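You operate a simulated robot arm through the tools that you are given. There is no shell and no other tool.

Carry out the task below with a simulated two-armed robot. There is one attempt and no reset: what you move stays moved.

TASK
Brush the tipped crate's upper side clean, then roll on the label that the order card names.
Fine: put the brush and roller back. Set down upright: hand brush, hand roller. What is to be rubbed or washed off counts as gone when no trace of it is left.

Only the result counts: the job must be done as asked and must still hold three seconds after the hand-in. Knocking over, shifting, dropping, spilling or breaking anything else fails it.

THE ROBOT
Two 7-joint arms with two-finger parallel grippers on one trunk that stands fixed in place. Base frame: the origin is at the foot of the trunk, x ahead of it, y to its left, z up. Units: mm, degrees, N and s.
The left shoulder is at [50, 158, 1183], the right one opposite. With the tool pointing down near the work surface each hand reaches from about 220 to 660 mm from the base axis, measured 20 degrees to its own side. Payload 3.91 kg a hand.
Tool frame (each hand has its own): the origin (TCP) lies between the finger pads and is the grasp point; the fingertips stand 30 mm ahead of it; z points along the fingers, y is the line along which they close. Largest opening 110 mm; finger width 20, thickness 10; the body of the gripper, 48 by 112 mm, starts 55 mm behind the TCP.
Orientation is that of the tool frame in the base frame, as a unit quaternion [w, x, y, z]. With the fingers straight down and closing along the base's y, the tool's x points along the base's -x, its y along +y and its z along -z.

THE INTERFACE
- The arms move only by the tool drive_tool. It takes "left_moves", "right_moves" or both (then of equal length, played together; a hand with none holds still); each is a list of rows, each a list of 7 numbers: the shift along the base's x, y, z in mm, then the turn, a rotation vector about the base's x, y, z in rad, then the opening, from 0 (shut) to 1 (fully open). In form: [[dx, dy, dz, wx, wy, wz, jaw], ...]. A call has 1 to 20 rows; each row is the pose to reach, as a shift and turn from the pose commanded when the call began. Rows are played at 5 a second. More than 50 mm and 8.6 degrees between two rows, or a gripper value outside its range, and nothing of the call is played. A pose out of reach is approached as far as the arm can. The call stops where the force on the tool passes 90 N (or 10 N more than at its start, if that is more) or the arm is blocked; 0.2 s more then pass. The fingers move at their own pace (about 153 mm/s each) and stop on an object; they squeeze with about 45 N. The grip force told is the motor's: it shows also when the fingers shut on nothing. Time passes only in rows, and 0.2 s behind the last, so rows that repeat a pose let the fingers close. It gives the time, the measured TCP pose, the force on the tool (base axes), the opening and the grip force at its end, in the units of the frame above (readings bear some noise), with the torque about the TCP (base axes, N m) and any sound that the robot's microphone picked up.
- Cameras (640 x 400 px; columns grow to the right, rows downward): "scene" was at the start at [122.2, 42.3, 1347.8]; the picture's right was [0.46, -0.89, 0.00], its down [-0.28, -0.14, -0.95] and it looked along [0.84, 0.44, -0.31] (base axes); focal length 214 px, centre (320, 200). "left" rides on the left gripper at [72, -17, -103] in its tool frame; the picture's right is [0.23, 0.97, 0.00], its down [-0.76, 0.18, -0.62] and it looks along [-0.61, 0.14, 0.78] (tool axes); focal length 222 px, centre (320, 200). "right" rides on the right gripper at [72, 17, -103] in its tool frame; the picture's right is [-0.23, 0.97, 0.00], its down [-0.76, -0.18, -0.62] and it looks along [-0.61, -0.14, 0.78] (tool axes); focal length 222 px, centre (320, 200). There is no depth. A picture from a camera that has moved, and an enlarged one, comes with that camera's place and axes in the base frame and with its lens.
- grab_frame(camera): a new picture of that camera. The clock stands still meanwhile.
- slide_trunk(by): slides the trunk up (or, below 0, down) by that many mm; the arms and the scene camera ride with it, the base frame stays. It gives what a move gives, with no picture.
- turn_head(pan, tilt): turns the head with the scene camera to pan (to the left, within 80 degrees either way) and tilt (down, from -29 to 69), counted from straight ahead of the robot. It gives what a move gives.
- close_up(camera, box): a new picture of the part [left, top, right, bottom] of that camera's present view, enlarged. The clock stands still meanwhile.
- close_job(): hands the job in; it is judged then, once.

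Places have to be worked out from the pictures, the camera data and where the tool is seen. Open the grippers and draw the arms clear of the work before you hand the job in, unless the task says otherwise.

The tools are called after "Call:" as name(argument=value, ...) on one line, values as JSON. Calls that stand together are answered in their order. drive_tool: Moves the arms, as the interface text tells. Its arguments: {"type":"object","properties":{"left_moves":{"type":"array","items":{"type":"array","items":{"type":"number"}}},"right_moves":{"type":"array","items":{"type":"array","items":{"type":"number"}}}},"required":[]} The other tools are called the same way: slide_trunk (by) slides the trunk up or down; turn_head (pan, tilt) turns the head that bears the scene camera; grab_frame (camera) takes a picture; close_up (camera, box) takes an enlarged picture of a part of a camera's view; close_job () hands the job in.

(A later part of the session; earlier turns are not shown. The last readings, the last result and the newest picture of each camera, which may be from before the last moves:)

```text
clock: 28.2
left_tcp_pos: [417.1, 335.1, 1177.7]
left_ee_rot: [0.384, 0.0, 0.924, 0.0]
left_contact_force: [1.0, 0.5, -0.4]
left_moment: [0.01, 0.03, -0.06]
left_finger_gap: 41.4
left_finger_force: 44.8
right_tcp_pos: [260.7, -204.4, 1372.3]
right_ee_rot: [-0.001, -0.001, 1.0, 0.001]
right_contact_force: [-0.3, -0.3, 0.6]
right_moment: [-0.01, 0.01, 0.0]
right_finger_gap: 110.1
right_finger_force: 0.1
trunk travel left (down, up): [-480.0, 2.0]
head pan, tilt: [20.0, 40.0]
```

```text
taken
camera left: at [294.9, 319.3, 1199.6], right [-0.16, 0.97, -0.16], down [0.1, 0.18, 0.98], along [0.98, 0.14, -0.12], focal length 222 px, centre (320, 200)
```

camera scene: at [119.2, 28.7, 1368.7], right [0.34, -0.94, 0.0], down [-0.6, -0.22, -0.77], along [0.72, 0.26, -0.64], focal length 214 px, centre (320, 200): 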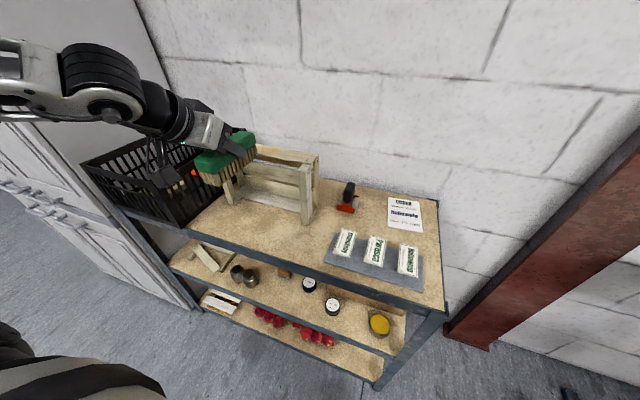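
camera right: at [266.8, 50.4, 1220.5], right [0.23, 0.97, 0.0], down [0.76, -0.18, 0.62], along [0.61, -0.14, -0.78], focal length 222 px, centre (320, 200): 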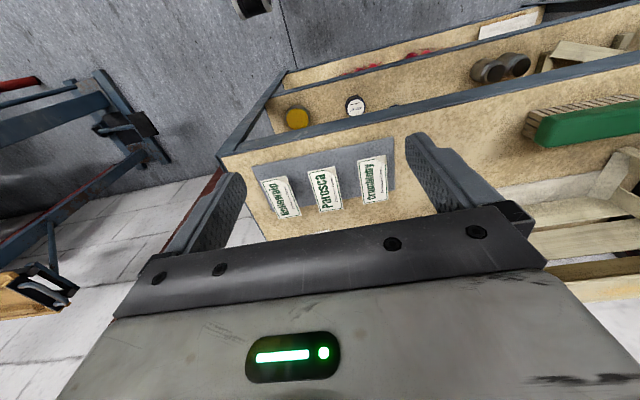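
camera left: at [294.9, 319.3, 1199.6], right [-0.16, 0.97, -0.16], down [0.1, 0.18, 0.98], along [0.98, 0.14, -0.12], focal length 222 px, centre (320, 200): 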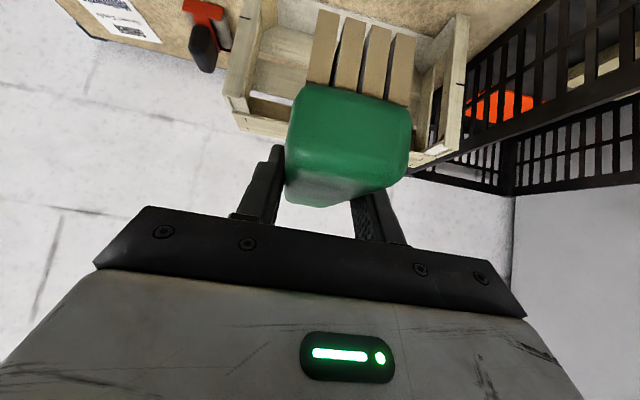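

Brush is now oriented across the slat. Move forward over the slat's right half at a safe height (bristles ≈50 mm above it).

Call:
drive_tool(left_moves=[[40, -5, 0, 0, 0, 0, 0], [80, -10, -5, 0, 0, 0, 0], [120, -15, -10, 0, 0, 0, 0], [160, -20, -15, 0, 0, 0, 0], [190, -25, -20, 0, 0, 0, 0], [199, -30, -25, 0, 0, 0, 0]])

Call:
grab_frame(camera="scene")

Call:
grab_frame(camera="left")

```text
clock: 29.6
left_tcp_pos: [617.8, 305.2, 1150.2]
left_ee_rot: [0.383, -0.001, 0.924, -0.001]
left_contact_force: [-0.4, -0.2, -0.2]
left_moment: [0.0, 0.01, 0.0]
left_finger_gap: 41.7
left_finger_force: 45.2
right_tcp_pos: [261.6, -207.4, 1373.3]
right_ee_rot: [0.0, -0.001, 1.0, 0.001]
right_contact_force: [-0.3, 0.0, 0.6]
right_moment: [-0.02, -0.01, 0.02]
right_finger_gap: 110.0
right_finger_force: 0.0
trunk travel left (down, up): [-480.0, 2.0]
head pan, tilt: [20.0, 40.0]
```

```text
taken
camera scene: at [119.2, 28.3, 1368.7], right [0.34, -0.94, 0.0], down [-0.6, -0.22, -0.77], along [0.72, 0.26, -0.64], focal length 214 px, centre (320, 200)
```

scene: 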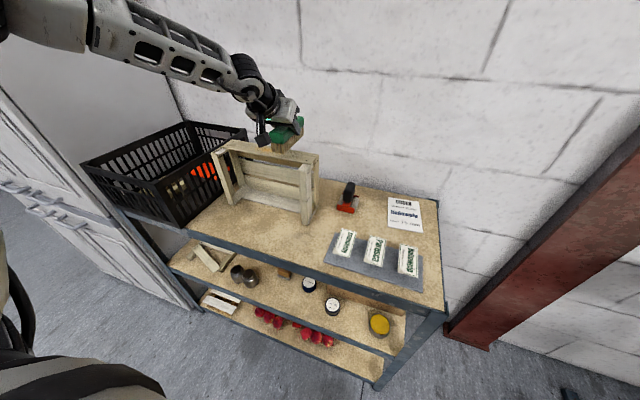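

```text
taken
camera left: at [494.4, 289.4, 1173.7], right [-0.16, 0.97, -0.16], down [0.1, 0.18, 0.98], along [0.98, 0.14, -0.12], focal length 222 px, centre (320, 200)
```

left: 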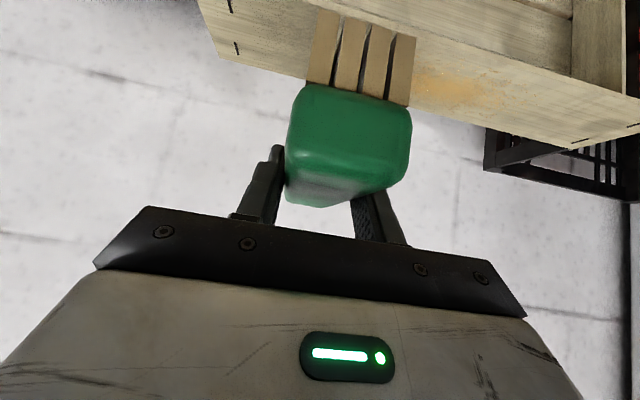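

Now lower to z≈1114, just above expected contact (~1108), and read the force.

Call:
drive_tool(left_moves=[[0, 0, -12, 0, 0, 0, 0], [0, 0, -24, 0, 0, 0, 0], [0, 0, -32, 0, 0, 0, 0], [0, 0, -37, 0, 0, 0, 0], [0, 0, -37, 0, 0, 0, 0]])

Call:
close_up(camera="scene", box=[200, 90, 340, 200])

```text
clock: 30.8
left_tcp_pos: [617.8, 304.7, 1120.8]
left_ee_rot: [0.387, 0.0, 0.922, 0.0]
left_contact_force: [1.8, 5.1, 19.9]
left_moment: [0.33, 0.48, -0.11]
left_finger_gap: 41.4
left_finger_force: 45.1
right_tcp_pos: [259.2, -206.2, 1371.1]
right_ee_rot: [0.002, -0.001, 1.0, 0.001]
right_contact_force: [-0.4, -0.4, 0.2]
right_moment: [-0.03, 0.03, 0.04]
right_finger_gap: 110.1
right_finger_force: 0.1
trunk travel left (down, up): [-480.0, 2.0]
head pan, tilt: [20.0, 40.0]
```

```text
3.64 times, centred on (270, 145) of scene
camera zoom: at [117.5, 28.1, 1369.2], right [0.34, -0.94, 0.0], down [-0.6, -0.22, -0.77], along [0.72, 0.26, -0.64], focal length 780 px, centre (502, 400)
```

zoom: 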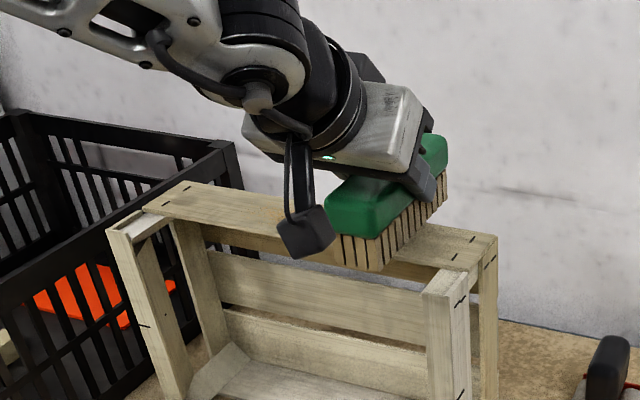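

Contact came sooner: about 20 N at z≈1121. I'll ease up 4 mm (≈10 N) and stroke along the slat in +y across the dust.

Call:
drive_tool(left_moves=[[0, 0, 4, 0, 0, 0, 0], [0, 10, 4, 0, 0, 0, 0], [0, 20, 4, 0, 0, 0, 0], [0, 30, 4, 0, 0, 0, 0], [0, 40, 4, 0, 0, 0, 0], [0, 50, 4, 0, 0, 0, 0], [0, 60, 4, 0, 0, 0, 0], [0, 70, 4, 0, 0, 0, 0], [0, 80, 4, 0, 0, 0, 0], [0, 90, 4, 0, 0, 0, 0], [0, 100, 4, 0, 0, 0, 0], [0, 110, 4, 0, 0, 0, 0], [0, 120, 4, 0, 0, 0, 0], [0, 130, 4, 0, 0, 0, 0]])

Call:
close_up(camera="scene", box=[200, 90, 340, 200])

Call:
grab_frame(camera="left")

```text
clock: 33.8
left_tcp_pos: [615.8, 434.9, 1122.3]
left_ee_rot: [0.384, 0.001, 0.923, -0.002]
left_contact_force: [-0.2, -2.8, 5.8]
left_moment: [0.0, -0.18, -0.04]
left_finger_gap: 41.3
left_finger_force: 45.1
right_tcp_pos: [260.9, -206.3, 1372.8]
right_ee_rot: [0.0, 0.0, 1.0, 0.001]
right_contact_force: [0.3, 0.8, 0.0]
right_moment: [0.02, 0.02, -0.03]
right_finger_gap: 110.0
right_finger_force: 0.1
trunk travel left (down, up): [-480.0, 2.0]
head pan, tilt: [20.0, 40.0]
```

```text
3.64 times, centred on (270, 145) of scene
camera zoom: at [118.4, 27.7, 1368.8], right [0.34, -0.94, 0.0], down [-0.6, -0.22, -0.77], along [0.72, 0.26, -0.64], focal length 780 px, centre (502, 400)
```

zoom: 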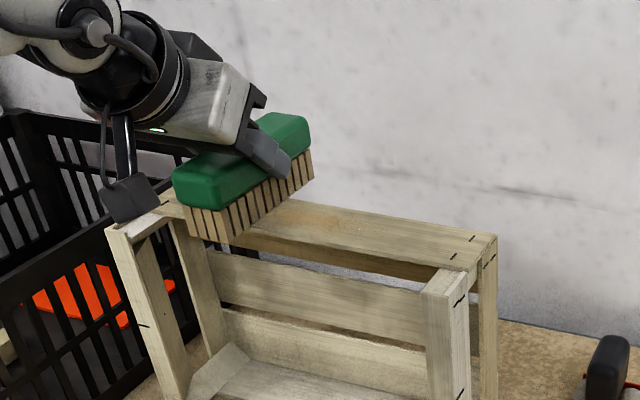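

```text
taken
camera left: at [493.2, 417.4, 1143.0], right [-0.16, 0.97, -0.16], down [0.1, 0.18, 0.98], along [0.98, 0.14, -0.12], focal length 222 px, centre (320, 200)
```

left: 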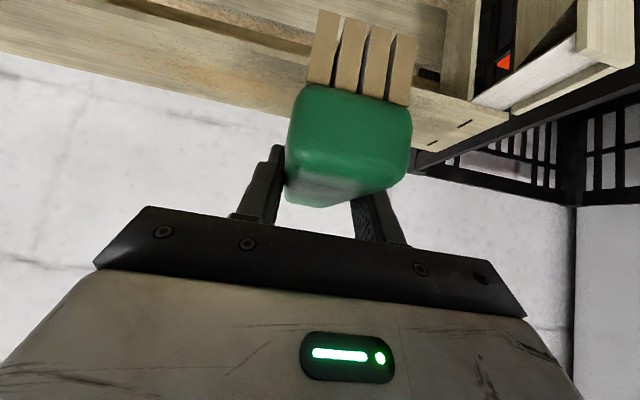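

The dust is fading and the crate hasn't moved. I'll make a return stroke and another pass with slightly more pressure.

Call:
drive_tool(left_moves=[[0, -5, -1, 0, 0, 0, 0], [0, -15, -1, 0, 0, 0, 0], [0, -25, -1, 0, 0, 0, 0], [0, -35, -1, 0, 0, 0, 0], [0, -45, -1, 0, 0, 0, 0], [0, -55, -1, 0, 0, 0, 0], [0, -65, -1, 0, 0, 0, 0], [0, -75, -1, 0, 0, 0, 0], [0, -85, -1, 0, 0, 0, 0], [0, -95, -1, 0, 0, 0, 0], [0, -105, -1, 0, 0, 0, 0], [0, -115, -1, 0, 0, 0, 0], [0, -125, -1, 0, 0, 0, 0], [0, -135, -1, 0, 0, 0, 0]])

Call:
close_up(camera="scene", box=[200, 90, 340, 200])

Call:
grab_frame(camera="left")

```text
clock: 36.8
left_tcp_pos: [617.6, 300.4, 1120.9]
left_ee_rot: [0.384, 0.0, 0.923, -0.001]
left_contact_force: [0.9, 5.9, 14.4]
left_moment: [0.23, -0.29, 0.13]
left_finger_gap: 41.3
left_finger_force: 45.1
right_tcp_pos: [259.0, -205.9, 1372.9]
right_ee_rot: [0.001, 0.0, 1.0, 0.0]
right_contact_force: [-0.3, 0.4, 0.7]
right_moment: [-0.02, -0.03, 0.01]
right_finger_gap: 109.8
right_finger_force: 0.0
trunk travel left (down, up): [-480.0, 2.0]
head pan, tilt: [20.0, 40.0]
```

```text
3.64 times, centred on (270, 145) of scene
camera zoom: at [117.7, 28.4, 1368.8], right [0.34, -0.94, 0.0], down [-0.6, -0.22, -0.77], along [0.72, 0.26, -0.64], focal length 780 px, centre (502, 400)
```

zoom: 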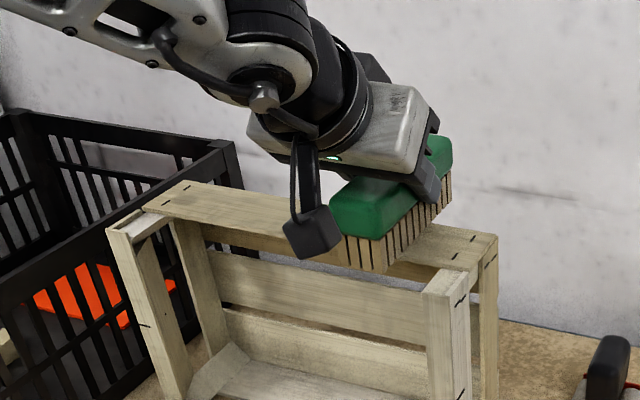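

```text
taken
camera left: at [493.4, 283.5, 1142.4], right [-0.16, 0.97, -0.16], down [0.09, 0.18, 0.98], along [0.98, 0.14, -0.12], focal length 222 px, centre (320, 200)
```

left: 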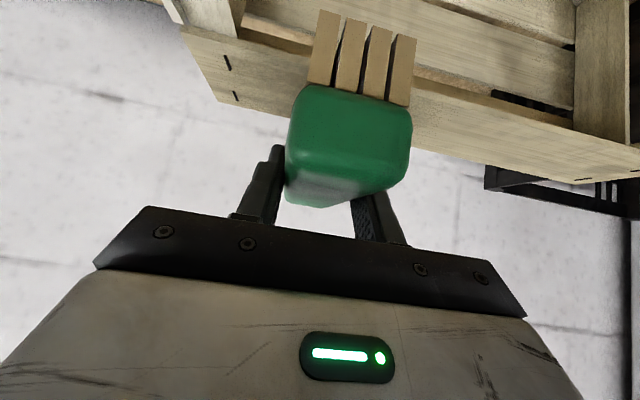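

Looks nearly clean. Since no trace may remain, I'll do another full pass there and back at similar pressure.

Call:
drive_tool(left_moves=[[0, 10, 2, 0, 0, 0, 0], [0, 25, 2, 0, 0, 0, 0], [0, 40, 1, 0, 0, 0, 0], [0, 55, 0, 0, 0, 0, 0], [0, 70, -1, 0, 0, 0, 0], [0, 85, -1, 0, 0, 0, 0], [0, 100, -1, 0, 0, 0, 0], [0, 115, -1, 0, 0, 0, 0], [0, 130, -1, 0, 0, 0, 0], [0, 145, -1, 0, 0, 0, 0], [0, 130, -1, 0, 0, 0, 0], [0, 115, -1, 0, 0, 0, 0], [0, 100, -1, 0, 0, 0, 0], [0, 85, -1, 0, 0, 0, 0], [0, 70, -1, 0, 0, 0, 0], [0, 55, 0, 0, 0, 0, 0], [0, 40, 1, 0, 0, 0, 0], [0, 25, 2, 0, 0, 0, 0], [0, 10, 2, 0, 0, 0, 0], [0, 0, 2, 0, 0, 0, 0]])

Call:
drive_tool(left_moves=[[0, 0, 15, 0, 0, 0, 0], [0, 0, 35, 0, 0, 0, 0], [0, 0, 55, 0, 0, 0, 0], [-40, 0, 65, 0, 0, 0, 0], [-80, 0, 65, 0, 0, 0, 0]])

Call:
close_up(camera="scene", box=[200, 90, 340, 200])

Call:
close_up(camera="left", box=[160, 0, 640, 200])

```text
clock: 41.0
left_tcp_pos: [616.3, 299.1, 1121.2]
left_ee_rot: [0.382, 0.0, 0.924, -0.001]
left_contact_force: [-0.3, 1.7, 2.0]
left_moment: [0.1, -0.08, 0.07]
left_finger_gap: 41.4
left_finger_force: 45.1
right_tcp_pos: [259.9, -205.5, 1372.3]
right_ee_rot: [0.0, 0.0, 1.0, 0.001]
right_contact_force: [-0.6, 0.3, -0.2]
right_moment: [-0.02, 0.01, 0.05]
right_finger_gap: 110.0
right_finger_force: 0.0
trunk travel left (down, up): [-480.0, 2.0]
head pan, tilt: [20.0, 40.0]
```

```text
clock: 42.2
left_tcp_pos: [535.1, 299.4, 1186.6]
left_ee_rot: [0.384, 0.001, 0.923, -0.001]
left_contact_force: [0.3, 0.4, -1.1]
left_moment: [-0.03, 0.01, 0.0]
left_finger_gap: 41.2
left_finger_force: 45.0
right_tcp_pos: [260.1, -205.2, 1372.4]
right_ee_rot: [0.001, 0.001, 1.0, 0.0]
right_contact_force: [0.9, -0.3, 0.2]
right_moment: [0.02, 0.01, 0.01]
right_finger_gap: 109.6
right_finger_force: 0.0
trunk travel left (down, up): [-480.0, 2.0]
head pan, tilt: [20.0, 40.0]
```

```text
3.64 times, centred on (270, 145) of scene
camera zoom: at [118.8, 28.8, 1368.7], right [0.34, -0.94, 0.0], down [-0.6, -0.22, -0.77], along [0.72, 0.26, -0.64], focal length 780 px, centre (502, 400)
```

zoom: 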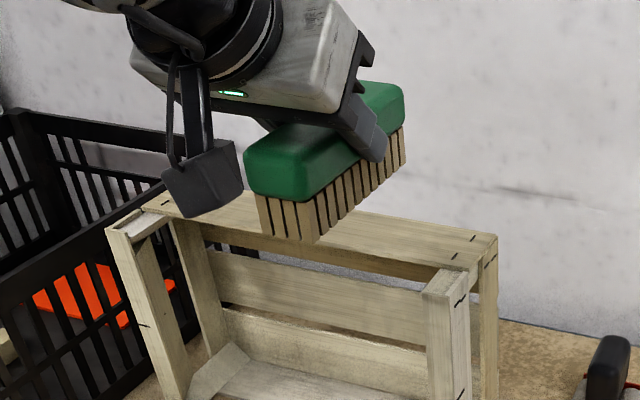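

```text
1.33 times, centred on (400, 100) of left
camera zoom: at [412.5, 282.9, 1208.3], right [-0.16, 0.97, -0.16], down [0.1, 0.18, 0.98], along [0.98, 0.14, -0.12], focal length 296 px, centre (213, 333)
```

zoom: 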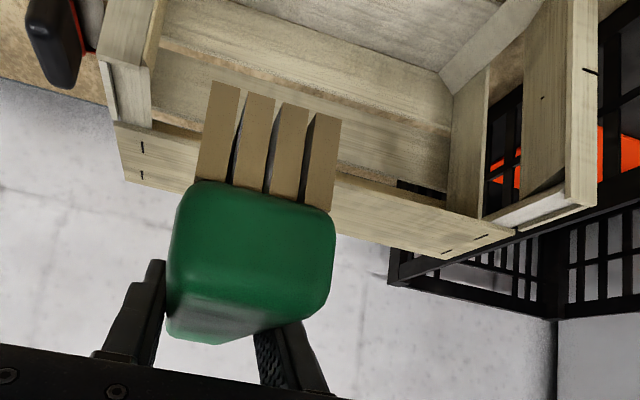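

Slat looks clean so far; I'll retract to the turning point and inspect the whole slat unobstructed.

Call:
drive_tool(left_moves=[[-40, 10, 0, 0, 0, 0, 0], [-80, 25, -5, 0, 0, 0, 0], [-117, 36, -8, 0, 0, 0, 0]])

Call:
close_up(camera="left", box=[200, 60, 480, 180])

Call:
close_up(camera="scene", box=[210, 120, 330, 180])

```text
clock: 43.0
left_tcp_pos: [418.4, 335.6, 1179.2]
left_ee_rot: [0.384, 0.001, 0.923, -0.002]
left_contact_force: [0.6, -0.6, -1.0]
left_moment: [0.01, -0.02, 0.0]
left_finger_gap: 41.4
left_finger_force: 45.1
right_tcp_pos: [260.8, -204.9, 1372.2]
right_ee_rot: [0.002, 0.0, 1.0, 0.0]
right_contact_force: [0.0, 0.5, -0.1]
right_moment: [-0.02, 0.0, -0.03]
right_finger_gap: 109.8
right_finger_force: 0.1
trunk travel left (down, up): [-480.0, 2.0]
head pan, tilt: [20.0, 40.0]
```

```text
2.29 times, centred on (340, 120) of left
camera zoom: at [294.8, 318.6, 1201.2], right [-0.16, 0.97, -0.16], down [0.1, 0.18, 0.98], along [0.98, 0.14, -0.12], focal length 508 px, centre (274, 383)
```

zoom: 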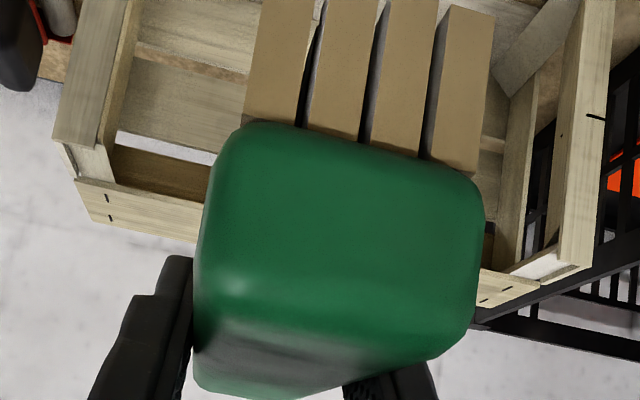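

```text
5.33 times, centred on (270, 150) of scene
camera zoom: at [118.1, 29.0, 1368.9], right [0.34, -0.94, 0.0], down [-0.6, -0.22, -0.77], along [0.72, 0.26, -0.64], focal length 1144 px, centre (587, 467)
```

zoom: 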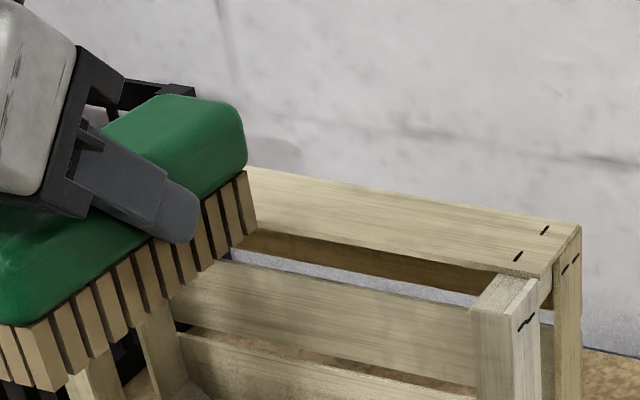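

Need a view of the slat's middle. I'll swing the hand back +90° (the return orientation), which should reveal it.

Call:
drive_tool(left_moves=[[0, 0, 0, 0, 0, 0.14, 0], [0, 0, 0, 0, 0, 0.28, 0], [0, 0, 0, 0, 0, 0.42, 0], [0, 0, 0, 0, 0, 0.56, 0], [0, 0, 0, 0, 0, 0.7, 0], [0, 0, 0, 0, 0, 0.84, 0], [0, 0, 0, 0, 0, 0.98, 0], [0, 0, 0, 0, 0, 1.12, 0], [0, 0, 0, 0, 0, 1.26, 0], [0, 0, 0, 0, 0, 1.4, 0], [0, 0, 0, 0, 0, 1.5, 0], [0, 0, 0, 0, 0, 1.571, 0]])

Call:
close_up(camera="scene", box=[170, 90, 330, 190])

Call:
grab_frame(camera="left")

```text
clock: 45.6
left_tcp_pos: [420.5, 335.9, 1177.6]
left_ee_rot: [-0.27, 0.654, -0.652, -0.272]
left_contact_force: [0.4, -0.8, -1.0]
left_moment: [-0.01, -0.01, -0.03]
left_finger_gap: 41.5
left_finger_force: 44.8
right_tcp_pos: [259.6, -205.9, 1372.9]
right_ee_rot: [0.0, 0.0, 1.0, 0.001]
right_contact_force: [-0.3, -0.2, 0.8]
right_moment: [0.02, -0.02, -0.03]
right_finger_gap: 110.1
right_finger_force: 0.0
trunk travel left (down, up): [-480.0, 2.0]
head pan, tilt: [20.0, 40.0]
```

```text
4.00 times, centred on (250, 140) of scene
camera zoom: at [119.4, 28.6, 1368.7], right [0.34, -0.94, 0.0], down [-0.6, -0.22, -0.77], along [0.72, 0.26, -0.64], focal length 858 px, centre (600, 440)
```

zoom: 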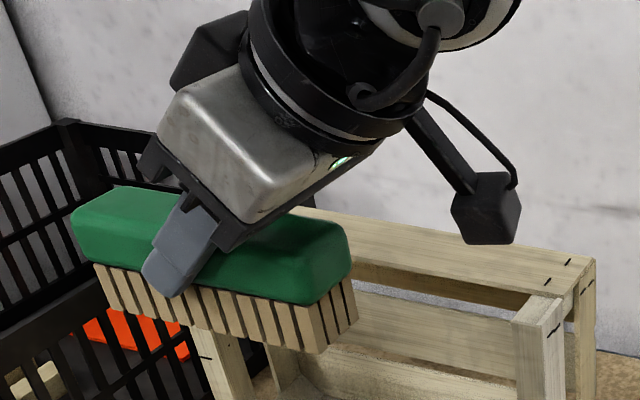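

```text
taken
camera left: at [438.8, 211.8, 1200.0], right [-0.97, -0.16, -0.16], down [-0.18, 0.1, 0.98], along [-0.14, 0.98, -0.12], focal length 222 px, centre (320, 200)
```

left: 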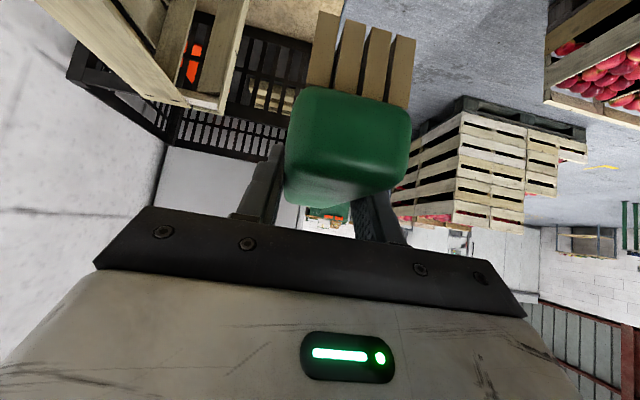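

I'll check the slat with the right hand's camera, which should see it at the right edge of its view.

Call:
close_up(camera="right", box=[520, 130, 640, 240])

Call:
drive_tool(left_moves=[[10, 15, -40, 0, 0, 0, 0], [25, 35, -75, 0, 0, 0, 0], [43.2, 60, -120, 0, 0, 0, 0]])

Call:
close_up(camera="right", box=[520, 130, 640, 240])

Call:
close_up(camera="scene", box=[170, 90, 330, 190])

```text
3.64 times, centred on (580, 185) of right
camera zoom: at [188.6, -188.9, 1475.2], right [0.23, 0.97, 0.0], down [0.76, -0.18, 0.62], along [0.61, -0.14, -0.78], focal length 808 px, centre (-626, 254)
```

zoom: 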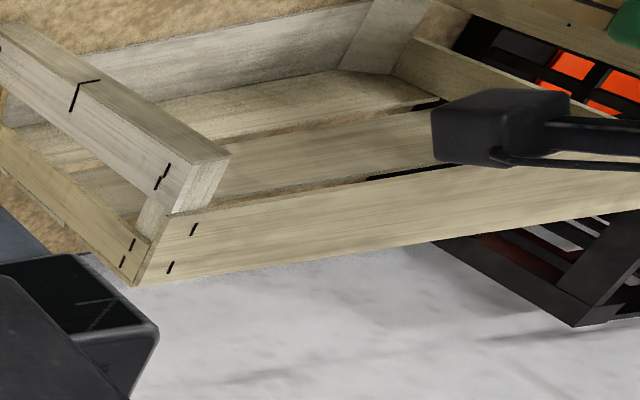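

```text
refused: row 3 steps farther than a row can; nothing moved
```

```text
3.64 times, centred on (580, 185) of right
camera zoom: at [188.6, -188.9, 1475.2], right [0.23, 0.97, 0.0], down [0.76, -0.18, 0.62], along [0.61, -0.14, -0.78], focal length 808 px, centre (-626, 254)
```

zoom: 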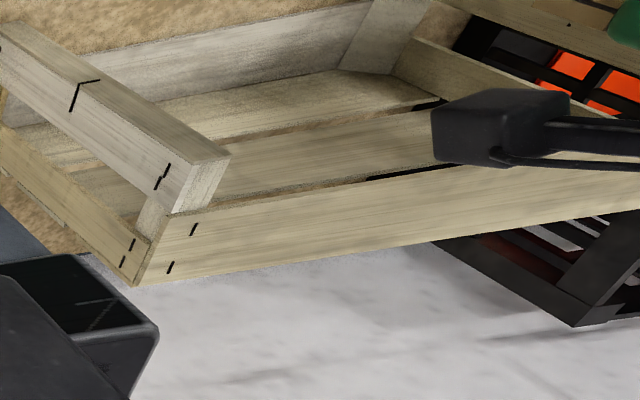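

```text
4.00 times, centred on (250, 140) of scene
camera zoom: at [119.4, 28.6, 1368.7], right [0.34, -0.94, 0.0], down [-0.6, -0.22, -0.77], along [0.72, 0.26, -0.64], focal length 858 px, centre (600, 440)
```

zoom: 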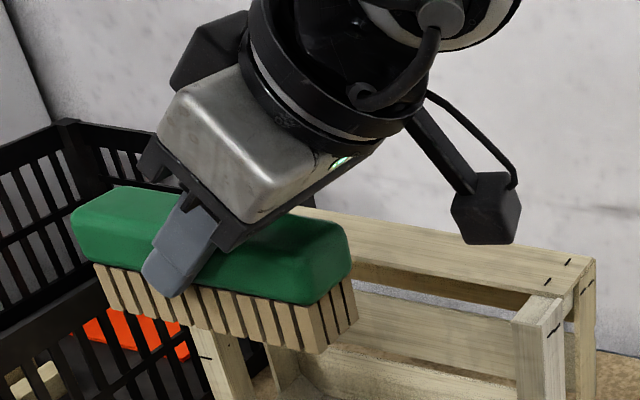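

The right camera shows the slat fully clean. Now return the brush: summing my commanded shifts, the exact way back is (+43, +59, -120), then the trunk down 137.

Call:
drive_tool(left_moves=[[10, 15, -35, 0, 0, 0, 0], [22, 30, -70, 0, 0, 0, 0], [34, 46, -100, 0, 0, 0, 0], [43, 59, -120, 0, 0, 0, 0], [43, 59, -120, 0, 0, 0, 0]])

Call:
slide_trunk(by=-120)

Call:
grab_frame(camera="left")

Call:
close_up(camera="scene", box=[160, 60, 320, 220])

```text
clock: 46.8
left_tcp_pos: [461.8, 395.2, 1058.5]
left_ee_rot: [0.272, -0.653, 0.653, 0.27]
left_contact_force: [0.3, -0.6, -0.7]
left_moment: [0.01, 0.0, 0.05]
left_finger_gap: 41.5
left_finger_force: 45.2
right_tcp_pos: [261.5, -206.3, 1372.9]
right_ee_rot: [0.0, 0.0, 1.0, 0.001]
right_contact_force: [0.4, -0.2, -0.1]
right_moment: [0.01, 0.0, -0.02]
right_finger_gap: 109.8
right_finger_force: 0.0
trunk travel left (down, up): [-480.0, 2.0]
head pan, tilt: [20.0, 40.0]
```

```text
clock: 48.3
left_tcp_pos: [464.0, 395.5, 937.3]
left_ee_rot: [0.272, -0.653, 0.653, 0.271]
left_contact_force: [0.6, 0.4, -1.5]
left_moment: [0.01, 0.0, 0.01]
left_finger_gap: 41.3
left_finger_force: 44.9
right_tcp_pos: [261.3, -205.1, 1251.8]
right_ee_rot: [-0.001, 0.0, 1.0, 0.001]
right_contact_force: [0.6, -0.4, 0.0]
right_moment: [0.02, 0.01, 0.01]
right_finger_gap: 109.9
right_finger_force: 0.0
trunk travel left (down, up): [-360.0, 122.0]
head pan, tilt: [20.0, 40.0]
```

```text
taken
camera left: at [481.1, 271.5, 960.4], right [-0.97, -0.16, -0.16], down [-0.18, 0.1, 0.98], along [-0.14, 0.98, -0.12], focal length 222 px, centre (320, 200)
```

left: 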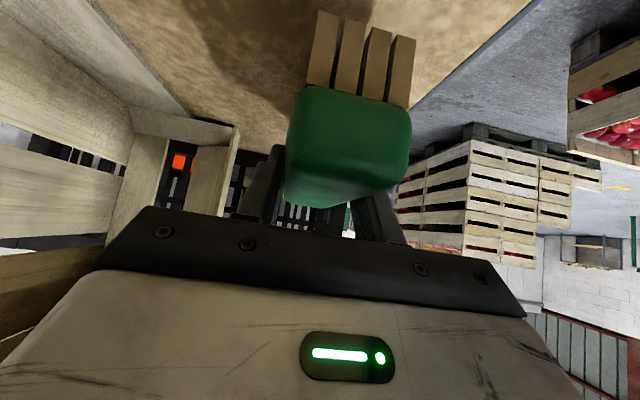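

```text
2.50 times, centred on (240, 140) of scene
camera zoom: at [119.1, 28.5, 1248.7], right [0.34, -0.94, 0.0], down [-0.6, -0.22, -0.77], along [0.72, 0.26, -0.64], focal length 536 px, centre (520, 350)
```

zoom: 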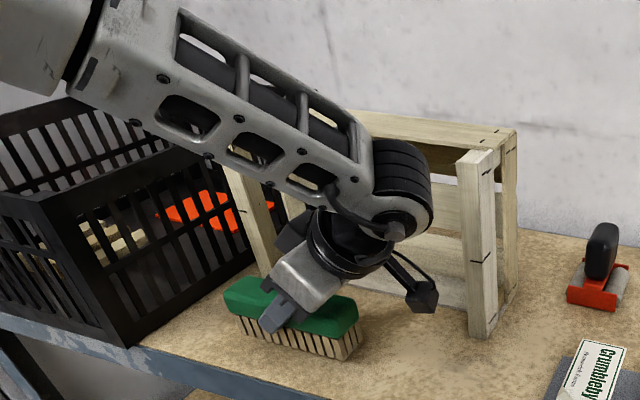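

The brush sits in the grip exactly as taken. Lower the remaining 17 mm in two steps and watch the force.

Call:
slide_trunk(by=-15)

Call:
slide_trunk(by=-2)

```text
clock: 49.0
left_tcp_pos: [462.1, 395.5, 923.0]
left_ee_rot: [0.272, -0.653, 0.653, 0.271]
left_contact_force: [0.1, 1.1, -1.5]
left_moment: [-0.02, 0.0, 0.0]
left_finger_gap: 41.4
left_finger_force: 44.8
right_tcp_pos: [260.7, -205.4, 1236.7]
right_ee_rot: [0.001, 0.0, 1.0, 0.0]
right_contact_force: [-0.5, -0.5, 0.5]
right_moment: [0.01, 0.0, -0.03]
right_finger_gap: 110.0
right_finger_force: 0.1
trunk travel left (down, up): [-345.0, 137.0]
head pan, tilt: [20.0, 40.0]
```

```text
clock: 49.5
left_tcp_pos: [463.3, 395.9, 920.9]
left_ee_rot: [0.272, -0.653, 0.654, 0.27]
left_contact_force: [-0.4, -0.1, -0.6]
left_moment: [0.01, -0.02, -0.01]
left_finger_gap: 41.5
left_finger_force: 45.2
right_tcp_pos: [261.1, -205.4, 1235.4]
right_ee_rot: [0.0, 0.0, 1.0, 0.001]
right_contact_force: [-0.1, 0.3, 0.7]
right_moment: [0.0, -0.02, 0.01]
right_finger_gap: 109.8
right_finger_force: 0.0
trunk travel left (down, up): [-343.0, 139.0]
head pan, tilt: [20.0, 40.0]
```

Weight is off the hand (force ≈0), so the bristles are on the bench. Open gradually.

Call:
drive_tool(left_moves=[[0, 0, 0, 0, 0, 0, 0.42], [0, 0, 0, 0, 0, 0, 0.5], [0, 0, 0, 0, 0, 0, 0.7], [0, 0, 0, 0, 0, 0, 1.0], [0, 0, 0, 0, 0, 0, 1.0]])

Call:
slide_trunk(by=70)

Call:
grab_frame(camera="left")

Call:
close_up(camera="scene", box=[160, 80, 320, 240])

```text
clock: 50.7
left_tcp_pos: [462.9, 395.6, 921.7]
left_ee_rot: [-0.271, 0.653, -0.653, -0.271]
left_contact_force: [0.0, 0.9, -0.1]
left_moment: [0.0, 0.01, 0.02]
left_finger_gap: 110.1
left_finger_force: 0.0
right_tcp_pos: [261.7, -205.8, 1236.2]
right_ee_rot: [0.0, -0.001, 1.0, 0.001]
right_contact_force: [-0.1, 0.3, 0.4]
right_moment: [0.02, 0.02, 0.02]
right_finger_gap: 110.3
right_finger_force: 0.2
trunk travel left (down, up): [-343.0, 139.0]
head pan, tilt: [20.0, 40.0]
```

```text
clock: 51.8
left_tcp_pos: [463.4, 395.7, 991.2]
left_ee_rot: [-0.271, 0.653, -0.653, -0.271]
left_contact_force: [0.0, -0.1, -0.5]
left_moment: [0.0, -0.01, 0.02]
left_finger_gap: 109.9
left_finger_force: 0.1
right_tcp_pos: [261.3, -206.6, 1304.0]
right_ee_rot: [0.0, 0.0, 1.0, 0.001]
right_contact_force: [0.2, -0.6, 0.1]
right_moment: [-0.03, -0.02, 0.02]
right_finger_gap: 110.2
right_finger_force: 0.0
trunk travel left (down, up): [-413.0, 69.0]
head pan, tilt: [20.0, 40.0]
```

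```text
taken
camera left: at [481.2, 271.5, 1013.2], right [-0.97, -0.16, -0.16], down [-0.18, 0.1, 0.98], along [-0.14, 0.98, -0.12], focal length 222 px, centre (320, 200)
```

left: 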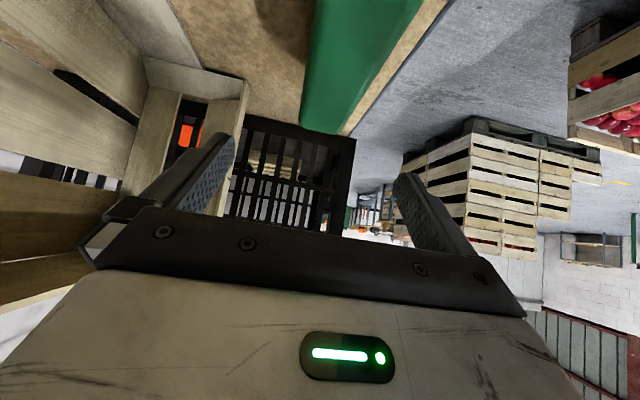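

```text
2.50 times, centred on (240, 160) of scene
camera zoom: at [119.4, 28.5, 1301.7], right [0.34, -0.94, 0.0], down [-0.6, -0.22, -0.77], along [0.72, 0.26, -0.64], focal length 536 px, centre (520, 300)
```

zoom: 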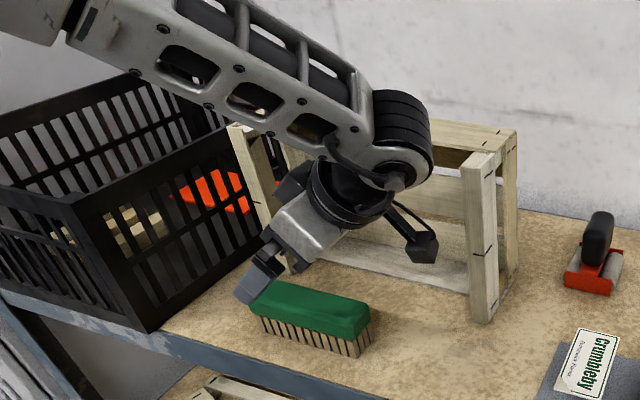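

Brush is back and upright. Now raise the trunk and swing the left hand back to face forward, on the way to the labels.

Call:
slide_trunk(by=67)

Call:
drive_tool(left_moves=[[-15, -20, 40, 0, 0, 0, 1], [-30, -40, 80, 0, 0, 0, 1], [-43, -59, 115, 0, 0, 0, 1], [-43, -59, 120, 0, 0, -0.14, 1], [-43, -59, 120, 0, 0, -0.28, 1], [-43, -59, 120, 0, 0, -0.42, 1], [-43, -59, 120, 0, 0, -0.56, 1], [-43, -59, 120, 0, 0, -0.7, 1], [-43, -59, 120, 0, 0, -0.84, 1], [-43, -59, 120, 0, 0, -0.98, 1], [-43, -59, 120, 0, 0, -1.12, 1], [-43, -59, 120, 0, 0, -1.26, 1], [-43, -59, 120, 0, 0, -1.4, 1], [-43, -59, 120, 0, 0, -1.5, 1], [-43, -59, 120, 0, 0, -1.571, 1]])

Call:
grab_frame(camera="scene")

Call:
grab_frame(camera="left")

```text
clock: 52.8
left_tcp_pos: [464.7, 394.6, 1058.1]
left_ee_rot: [0.272, -0.653, 0.653, 0.271]
left_contact_force: [0.6, 0.5, -0.6]
left_moment: [-0.01, -0.03, 0.01]
left_finger_gap: 110.0
left_finger_force: 0.0
right_tcp_pos: [261.2, -204.8, 1372.3]
right_ee_rot: [0.0, 0.0, 1.0, 0.001]
right_contact_force: [0.7, 0.1, -0.3]
right_moment: [0.03, 0.0, -0.02]
right_finger_gap: 110.2
right_finger_force: 0.1
trunk travel left (down, up): [-480.0, 2.0]
head pan, tilt: [20.0, 40.0]
```

```text
clock: 56.0
left_tcp_pos: [419.5, 336.6, 1177.1]
left_ee_rot: [0.384, 0.001, 0.923, -0.002]
left_contact_force: [-0.3, 0.5, 0.3]
left_moment: [0.0, 0.01, 0.01]
left_finger_gap: 109.8
left_finger_force: 0.1
right_tcp_pos: [261.6, -204.6, 1372.0]
right_ee_rot: [0.0, -0.001, 1.0, 0.001]
right_contact_force: [0.8, 0.4, 0.1]
right_moment: [-0.01, 0.0, -0.02]
right_finger_gap: 110.1
right_finger_force: 0.1
trunk travel left (down, up): [-480.0, 2.0]
head pan, tilt: [20.0, 40.0]
```

```text
taken
camera scene: at [119.1, 28.6, 1368.7], right [0.34, -0.94, 0.0], down [-0.6, -0.22, -0.77], along [0.72, 0.26, -0.64], focal length 214 px, centre (320, 200)
```

scene: 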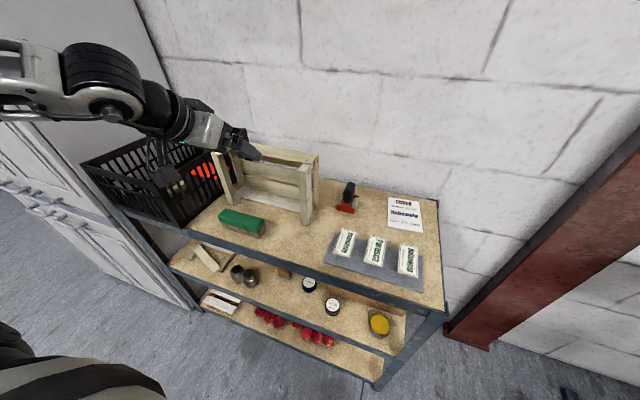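

```text
taken
camera left: at [296.2, 320.0, 1199.9], right [-0.16, 0.97, -0.16], down [0.1, 0.18, 0.98], along [0.98, 0.14, -0.12], focal length 222 px, centre (320, 200)
```

left: 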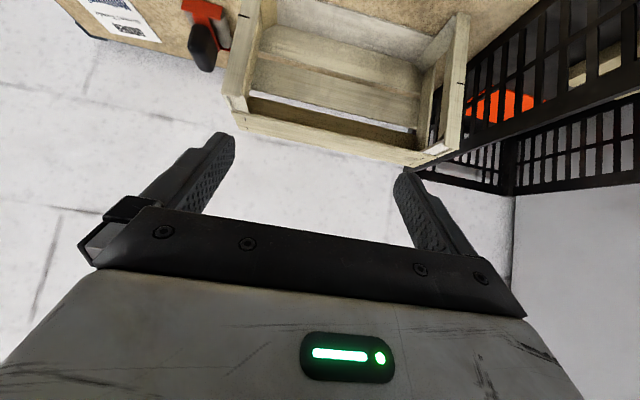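

Now swing the hand another -90° (pointing right-and-down) while moving across to above the labels.

Call:
drive_tool(left_moves=[[-5, -28, 0, 0, 0, -0.131, 1], [-5, -56, 0, 0, 0, -0.262, 1], [-5, -84, 0, 0, 0, -0.393, 1], [0, -112, 0, 0, 0, -0.524, 1], [5, -140, 0, 0, 0, -0.654, 1], [10, -168, 0, 0, 0, -0.785, 1], [20, -196, 0, 0, 0, -0.916, 1], [30, -224, 0, 0, 0, -1.047, 1], [40, -252, 0, 0, 0, -1.178, 1], [50, -280, 0, 0, 0, -1.309, 1], [60, -308, 0, 0, 0, -1.44, 1], [70, -336, -10, 0, 0, -1.571, 1], [70, -366, -30, 0, 0, -1.571, 1]])

Call:
grab_frame(camera="scene")

Call:
grab_frame(camera="left")

```text
clock: 58.8
left_tcp_pos: [370.9, -39.7, 1135.2]
left_ee_rot: [0.319, 0.603, 0.692, -0.236]
left_contact_force: [-0.6, 0.4, -0.3]
left_moment: [0.04, -0.02, -0.02]
left_finger_gap: 110.0
left_finger_force: 0.0
left hand out of reach, approached as far as the arm can: row 8, 9, 10, 11, 12, 13
right_tcp_pos: [259.6, -206.2, 1372.6]
right_ee_rot: [0.0, 0.0, 1.0, 0.001]
right_contact_force: [0.3, -0.4, 0.3]
right_moment: [-0.03, -0.01, -0.02]
right_finger_gap: 109.9
right_finger_force: 0.0
trunk travel left (down, up): [-480.0, 2.0]
head pan, tilt: [20.0, 40.0]
```

```text
taken
camera scene: at [119.0, 28.3, 1368.7], right [0.34, -0.94, 0.0], down [-0.6, -0.22, -0.77], along [0.72, 0.26, -0.64], focal length 214 px, centre (320, 200)
```

scene: 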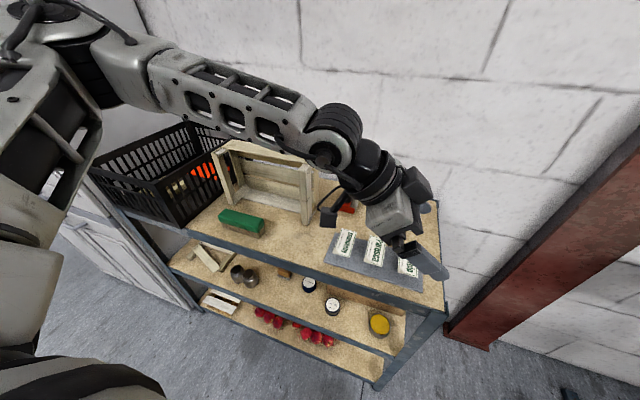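

```text
taken
camera left: at [334.1, 80.1, 1151.9], right [0.94, 0.31, -0.11], down [0.13, -0.05, 0.99], along [0.31, -0.95, -0.09], focal length 222 px, centre (320, 200)
```

left: 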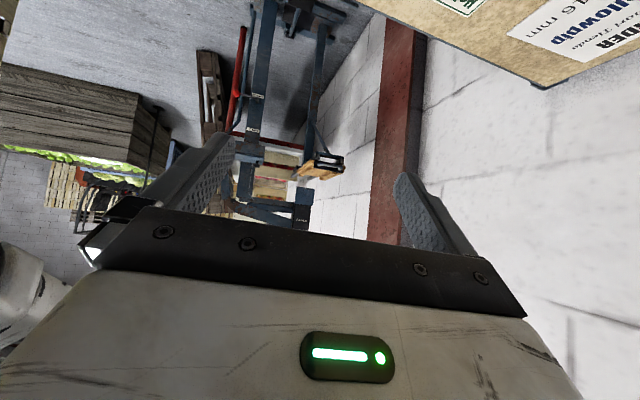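

The pose at that height isn't reachable; lower relative to the shoulder it may be. I'll correct the orientation while descending to z≈1030 and test.

Call:
drive_tool(left_moves=[[5, 5, -35, 0.007, 0.02, -0.054, 1], [10, 10, -70, 0.014, 0.04, -0.108, 1], [20, 10, -105, 0.021, 0.06, -0.161, 1], [50, 10, -115, 0.021, 0.06, -0.161, 1], [80, 10, -120, 0.021, 0.06, -0.161, 1]])

Call:
grab_frame(camera="scene")

```text
clock: 60.0
left_tcp_pos: [335.6, -19.0, 1066.3]
left_ee_rot: [0.292, 0.632, 0.671, -0.254]
left_contact_force: [0.7, 0.4, 0.0]
left_moment: [-0.01, -0.01, 0.02]
left_finger_gap: 110.2
left_finger_force: 0.1
left hand out of reach, approached as far as the arm can: row 1, 2, 3, 4, 5
right_tcp_pos: [260.9, -204.7, 1371.6]
right_ee_rot: [-0.001, 0.0, 1.0, 0.001]
right_contact_force: [-0.1, 0.1, -0.3]
right_moment: [-0.02, -0.06, 0.06]
right_finger_gap: 109.9
right_finger_force: 0.0
trunk travel left (down, up): [-480.0, 2.0]
head pan, tilt: [20.0, 40.0]
```

```text
taken
camera scene: at [119.2, 28.5, 1368.7], right [0.34, -0.94, 0.0], down [-0.6, -0.22, -0.77], along [0.72, 0.26, -0.64], focal length 214 px, centre (320, 200)
```

scene: 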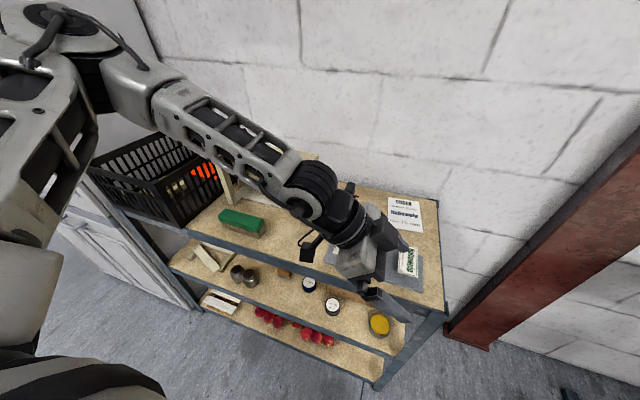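

That direction saturates a joint limit (hand at about -86° yaw). New idea: ratchet the label in two grasps using yaw within ±45°. First test whether yaw -45° is reachable around the labels.

Call:
drive_tool(left_moves=[[10, 0, 10, 0, 0.005, 0.119, 1], [20, 0, 20, -0.001, 0.01, 0.238, 1], [30, 0, 30, -0.0015, 0.015, 0.357, 1], [45, -5, 35, -0.002, 0.02, 0.476, 1], [65, -5, 35, -0.0025, 0.025, 0.595, 1], [85, -10, 35, -0.003, 0.03, 0.7137, 1], [105, -10, 20, -0.003, 0.03, 0.7137, 1], [125, -10, 0, -0.003, 0.03, 0.7137, 1]])

Call:
grab_frame(camera="scene")

```text
clock: 61.8
left_tcp_pos: [451.7, 18.6, 1087.6]
left_ee_rot: [0.354, 0.353, 0.854, -0.146]
left_contact_force: [0.1, 0.1, 0.4]
left_moment: [-0.04, 0.01, 0.0]
left_finger_gap: 110.0
left_finger_force: 0.0
left hand out of reach, approached as far as the arm can: row 4, 5, 6, 7, 8
right_tcp_pos: [260.3, -205.9, 1372.0]
right_ee_rot: [0.001, 0.0, 1.0, 0.001]
right_contact_force: [-0.7, -0.5, -0.3]
right_moment: [0.03, -0.01, -0.02]
right_finger_gap: 110.0
right_finger_force: 0.1
trunk travel left (down, up): [-480.0, 2.0]
head pan, tilt: [20.0, 40.0]
```

```text
taken
camera scene: at [119.3, 28.6, 1368.7], right [0.34, -0.94, 0.0], down [-0.6, -0.22, -0.77], along [0.72, 0.26, -0.64], focal length 214 px, centre (320, 200)
```

scene: 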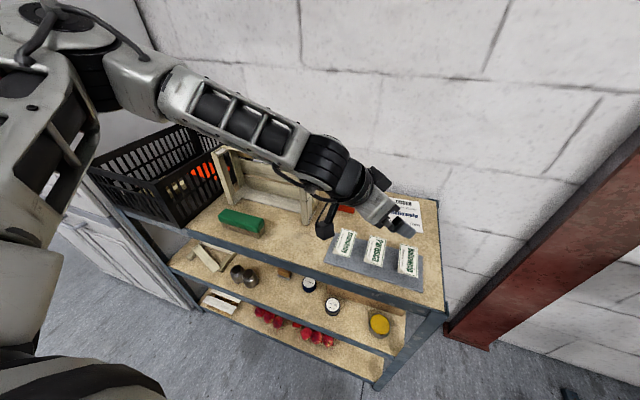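

Yaw -45° works but stops short to the right at this height. I'll test whether (480,-60) becomes reachable higher relative to the shoulder (then I'd lower the trunk).

Call:
drive_tool(left_moves=[[0, -10, 35, 0, 0, 0, 1], [5, -25, 70, 0, 0, 0, 1], [10, -45, 100, 0, 0, 0, 1], [20, -65, 130, 0, 0, 0, 1], [28, -78, 150, 0, 0, 0, 1]])

```text
clock: 63.0
left_tcp_pos: [451.8, -5.6, 1186.1]
left_ee_rot: [0.355, 0.354, 0.853, -0.147]
left_contact_force: [0.1, 0.4, 0.2]
left_moment: [0.03, 0.01, 0.0]
left_finger_gap: 110.0
left_finger_force: 0.1
left hand out of reach, approached as far as the arm can: row 2, 3, 4, 5
right_tcp_pos: [260.4, -205.8, 1371.9]
right_ee_rot: [0.0, 0.0, 1.0, 0.001]
right_contact_force: [-0.1, 0.1, -0.2]
right_moment: [0.0, -0.05, 0.0]
right_finger_gap: 110.1
right_finger_force: 0.1
trunk travel left (down, up): [-480.0, 2.0]
head pan, tilt: [20.0, 40.0]
```

I'll test the left hand at yaw 0 (pointing straight forward) near the label, since the limit seems tied to the yaw.

Call:
drive_tool(left_moves=[[0, 0, 0, 0, 0, 0.131, 1], [0, 0, 0, 0, 0, 0.262, 1], [0, 0, 0, 0, 0, 0.393, 1], [0, 0, 0, 0, 0, 0.524, 1], [0, 0, 0, 0, 0, 0.654, 1], [0, 0, 0, 0, 0, 0.785, 1], [10, -30, -20, 0, 0, 0.785, 1], [20, -60, -40, 0, 0, 0.785, 1], [20, -60, -80, 0, 0, 0.785, 1]])

Call:
grab_frame(camera="scene")

```text
clock: 65.0
left_tcp_pos: [454.0, 88.3, 1144.1]
left_ee_rot: [0.384, -0.001, 0.924, 0.001]
left_contact_force: [0.4, 0.1, 0.4]
left_moment: [0.0, -0.02, 0.03]
left_finger_gap: 110.1
left_finger_force: 0.0
left hand out of reach, approached as far as the arm can: row 1, 2, 3, 4, 5, 6, 7, 8, 9
right_tcp_pos: [259.8, -206.2, 1371.7]
right_ee_rot: [-0.001, 0.0, 1.0, 0.001]
right_contact_force: [0.6, 0.3, -0.1]
right_moment: [0.01, -0.02, -0.01]
right_finger_gap: 110.0
right_finger_force: 0.1
trunk travel left (down, up): [-480.0, 2.0]
head pan, tilt: [20.0, 40.0]
```

```text
taken
camera scene: at [118.9, 28.3, 1368.8], right [0.34, -0.94, 0.0], down [-0.6, -0.22, -0.77], along [0.72, 0.26, -0.64], focal length 214 px, centre (320, 200)
```

scene: 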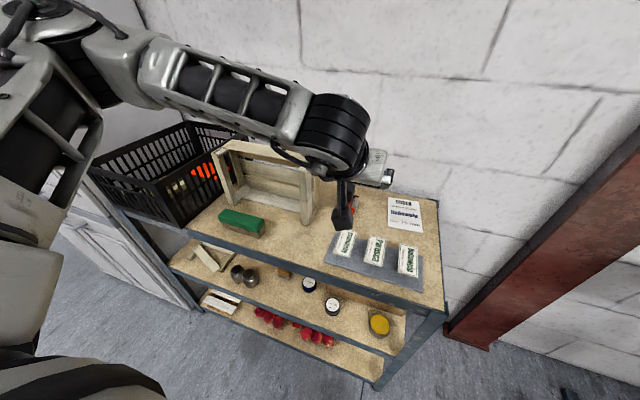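

The data suggest the left arm can swing further across when the hand is higher relative to the shoulder. So I'll lower the trunk in stages while raising the hand, and then retry pointing right toward the label.

Call:
drive_tool(left_moves=[[-10, 10, 40, 0, 0, 0, 1], [-20, 20, 80, 0, 0, 0, 1], [-30, 20, 120, 0, 0, 0, 1]])

Call:
slide_trunk(by=-170)

Call:
drive_tool(left_moves=[[0, 0, 40, 0, 0, 0, 1], [0, 0, 80, 0, 0, 0, 1], [0, 0, 120, 0, 0, 0, 1], [0, 0, 150, 0, 0, 0, 1]])

Call:
grab_frame(camera="scene")

```text
clock: 65.8
left_tcp_pos: [424.3, 111.4, 1263.9]
left_ee_rot: [0.384, -0.001, 0.924, 0.002]
left_contact_force: [0.4, -0.6, 0.5]
left_moment: [-0.02, -0.02, -0.03]
left_finger_gap: 109.9
left_finger_force: 0.0
right_tcp_pos: [259.9, -206.2, 1372.7]
right_ee_rot: [0.001, 0.0, 1.0, 0.001]
right_contact_force: [0.1, 0.0, -0.5]
right_moment: [0.01, -0.02, -0.01]
right_finger_gap: 110.3
right_finger_force: 0.0
trunk travel left (down, up): [-480.0, 2.0]
head pan, tilt: [20.0, 40.0]
```

```text
clock: 67.7
left_tcp_pos: [424.6, 112.5, 1093.4]
left_ee_rot: [0.383, -0.001, 0.924, 0.002]
left_contact_force: [0.3, -0.2, -0.9]
left_moment: [0.01, 0.01, 0.01]
left_finger_gap: 109.9
left_finger_force: 0.1
right_tcp_pos: [261.1, -206.1, 1201.7]
right_ee_rot: [-0.001, 0.0, 1.0, 0.0]
right_contact_force: [1.0, 0.5, -0.7]
right_moment: [-0.01, 0.0, -0.02]
right_finger_gap: 109.9
right_finger_force: 0.0
trunk travel left (down, up): [-310.0, 172.0]
head pan, tilt: [20.0, 40.0]
```

```text
clock: 68.7
left_tcp_pos: [428.2, 113.8, 1242.5]
left_ee_rot: [0.382, -0.003, 0.924, 0.0]
left_contact_force: [-0.4, -0.2, 0.5]
left_moment: [-0.02, 0.04, 0.0]
left_finger_gap: 109.9
left_finger_force: 0.0
right_tcp_pos: [262.2, -205.1, 1200.6]
right_ee_rot: [0.0, 0.0, 1.0, 0.0]
right_contact_force: [0.2, 0.0, -0.2]
right_moment: [-0.02, 0.07, 0.0]
right_finger_gap: 110.0
right_finger_force: 0.0
trunk travel left (down, up): [-310.0, 172.0]
head pan, tilt: [20.0, 40.0]
```

```text
taken
camera scene: at [120.4, 28.9, 1198.4], right [0.34, -0.94, 0.0], down [-0.61, -0.22, -0.76], along [0.72, 0.26, -0.64], focal length 214 px, centre (320, 200)
```

scene: 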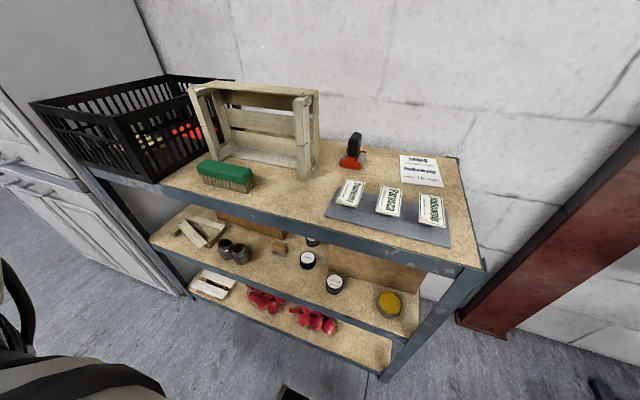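

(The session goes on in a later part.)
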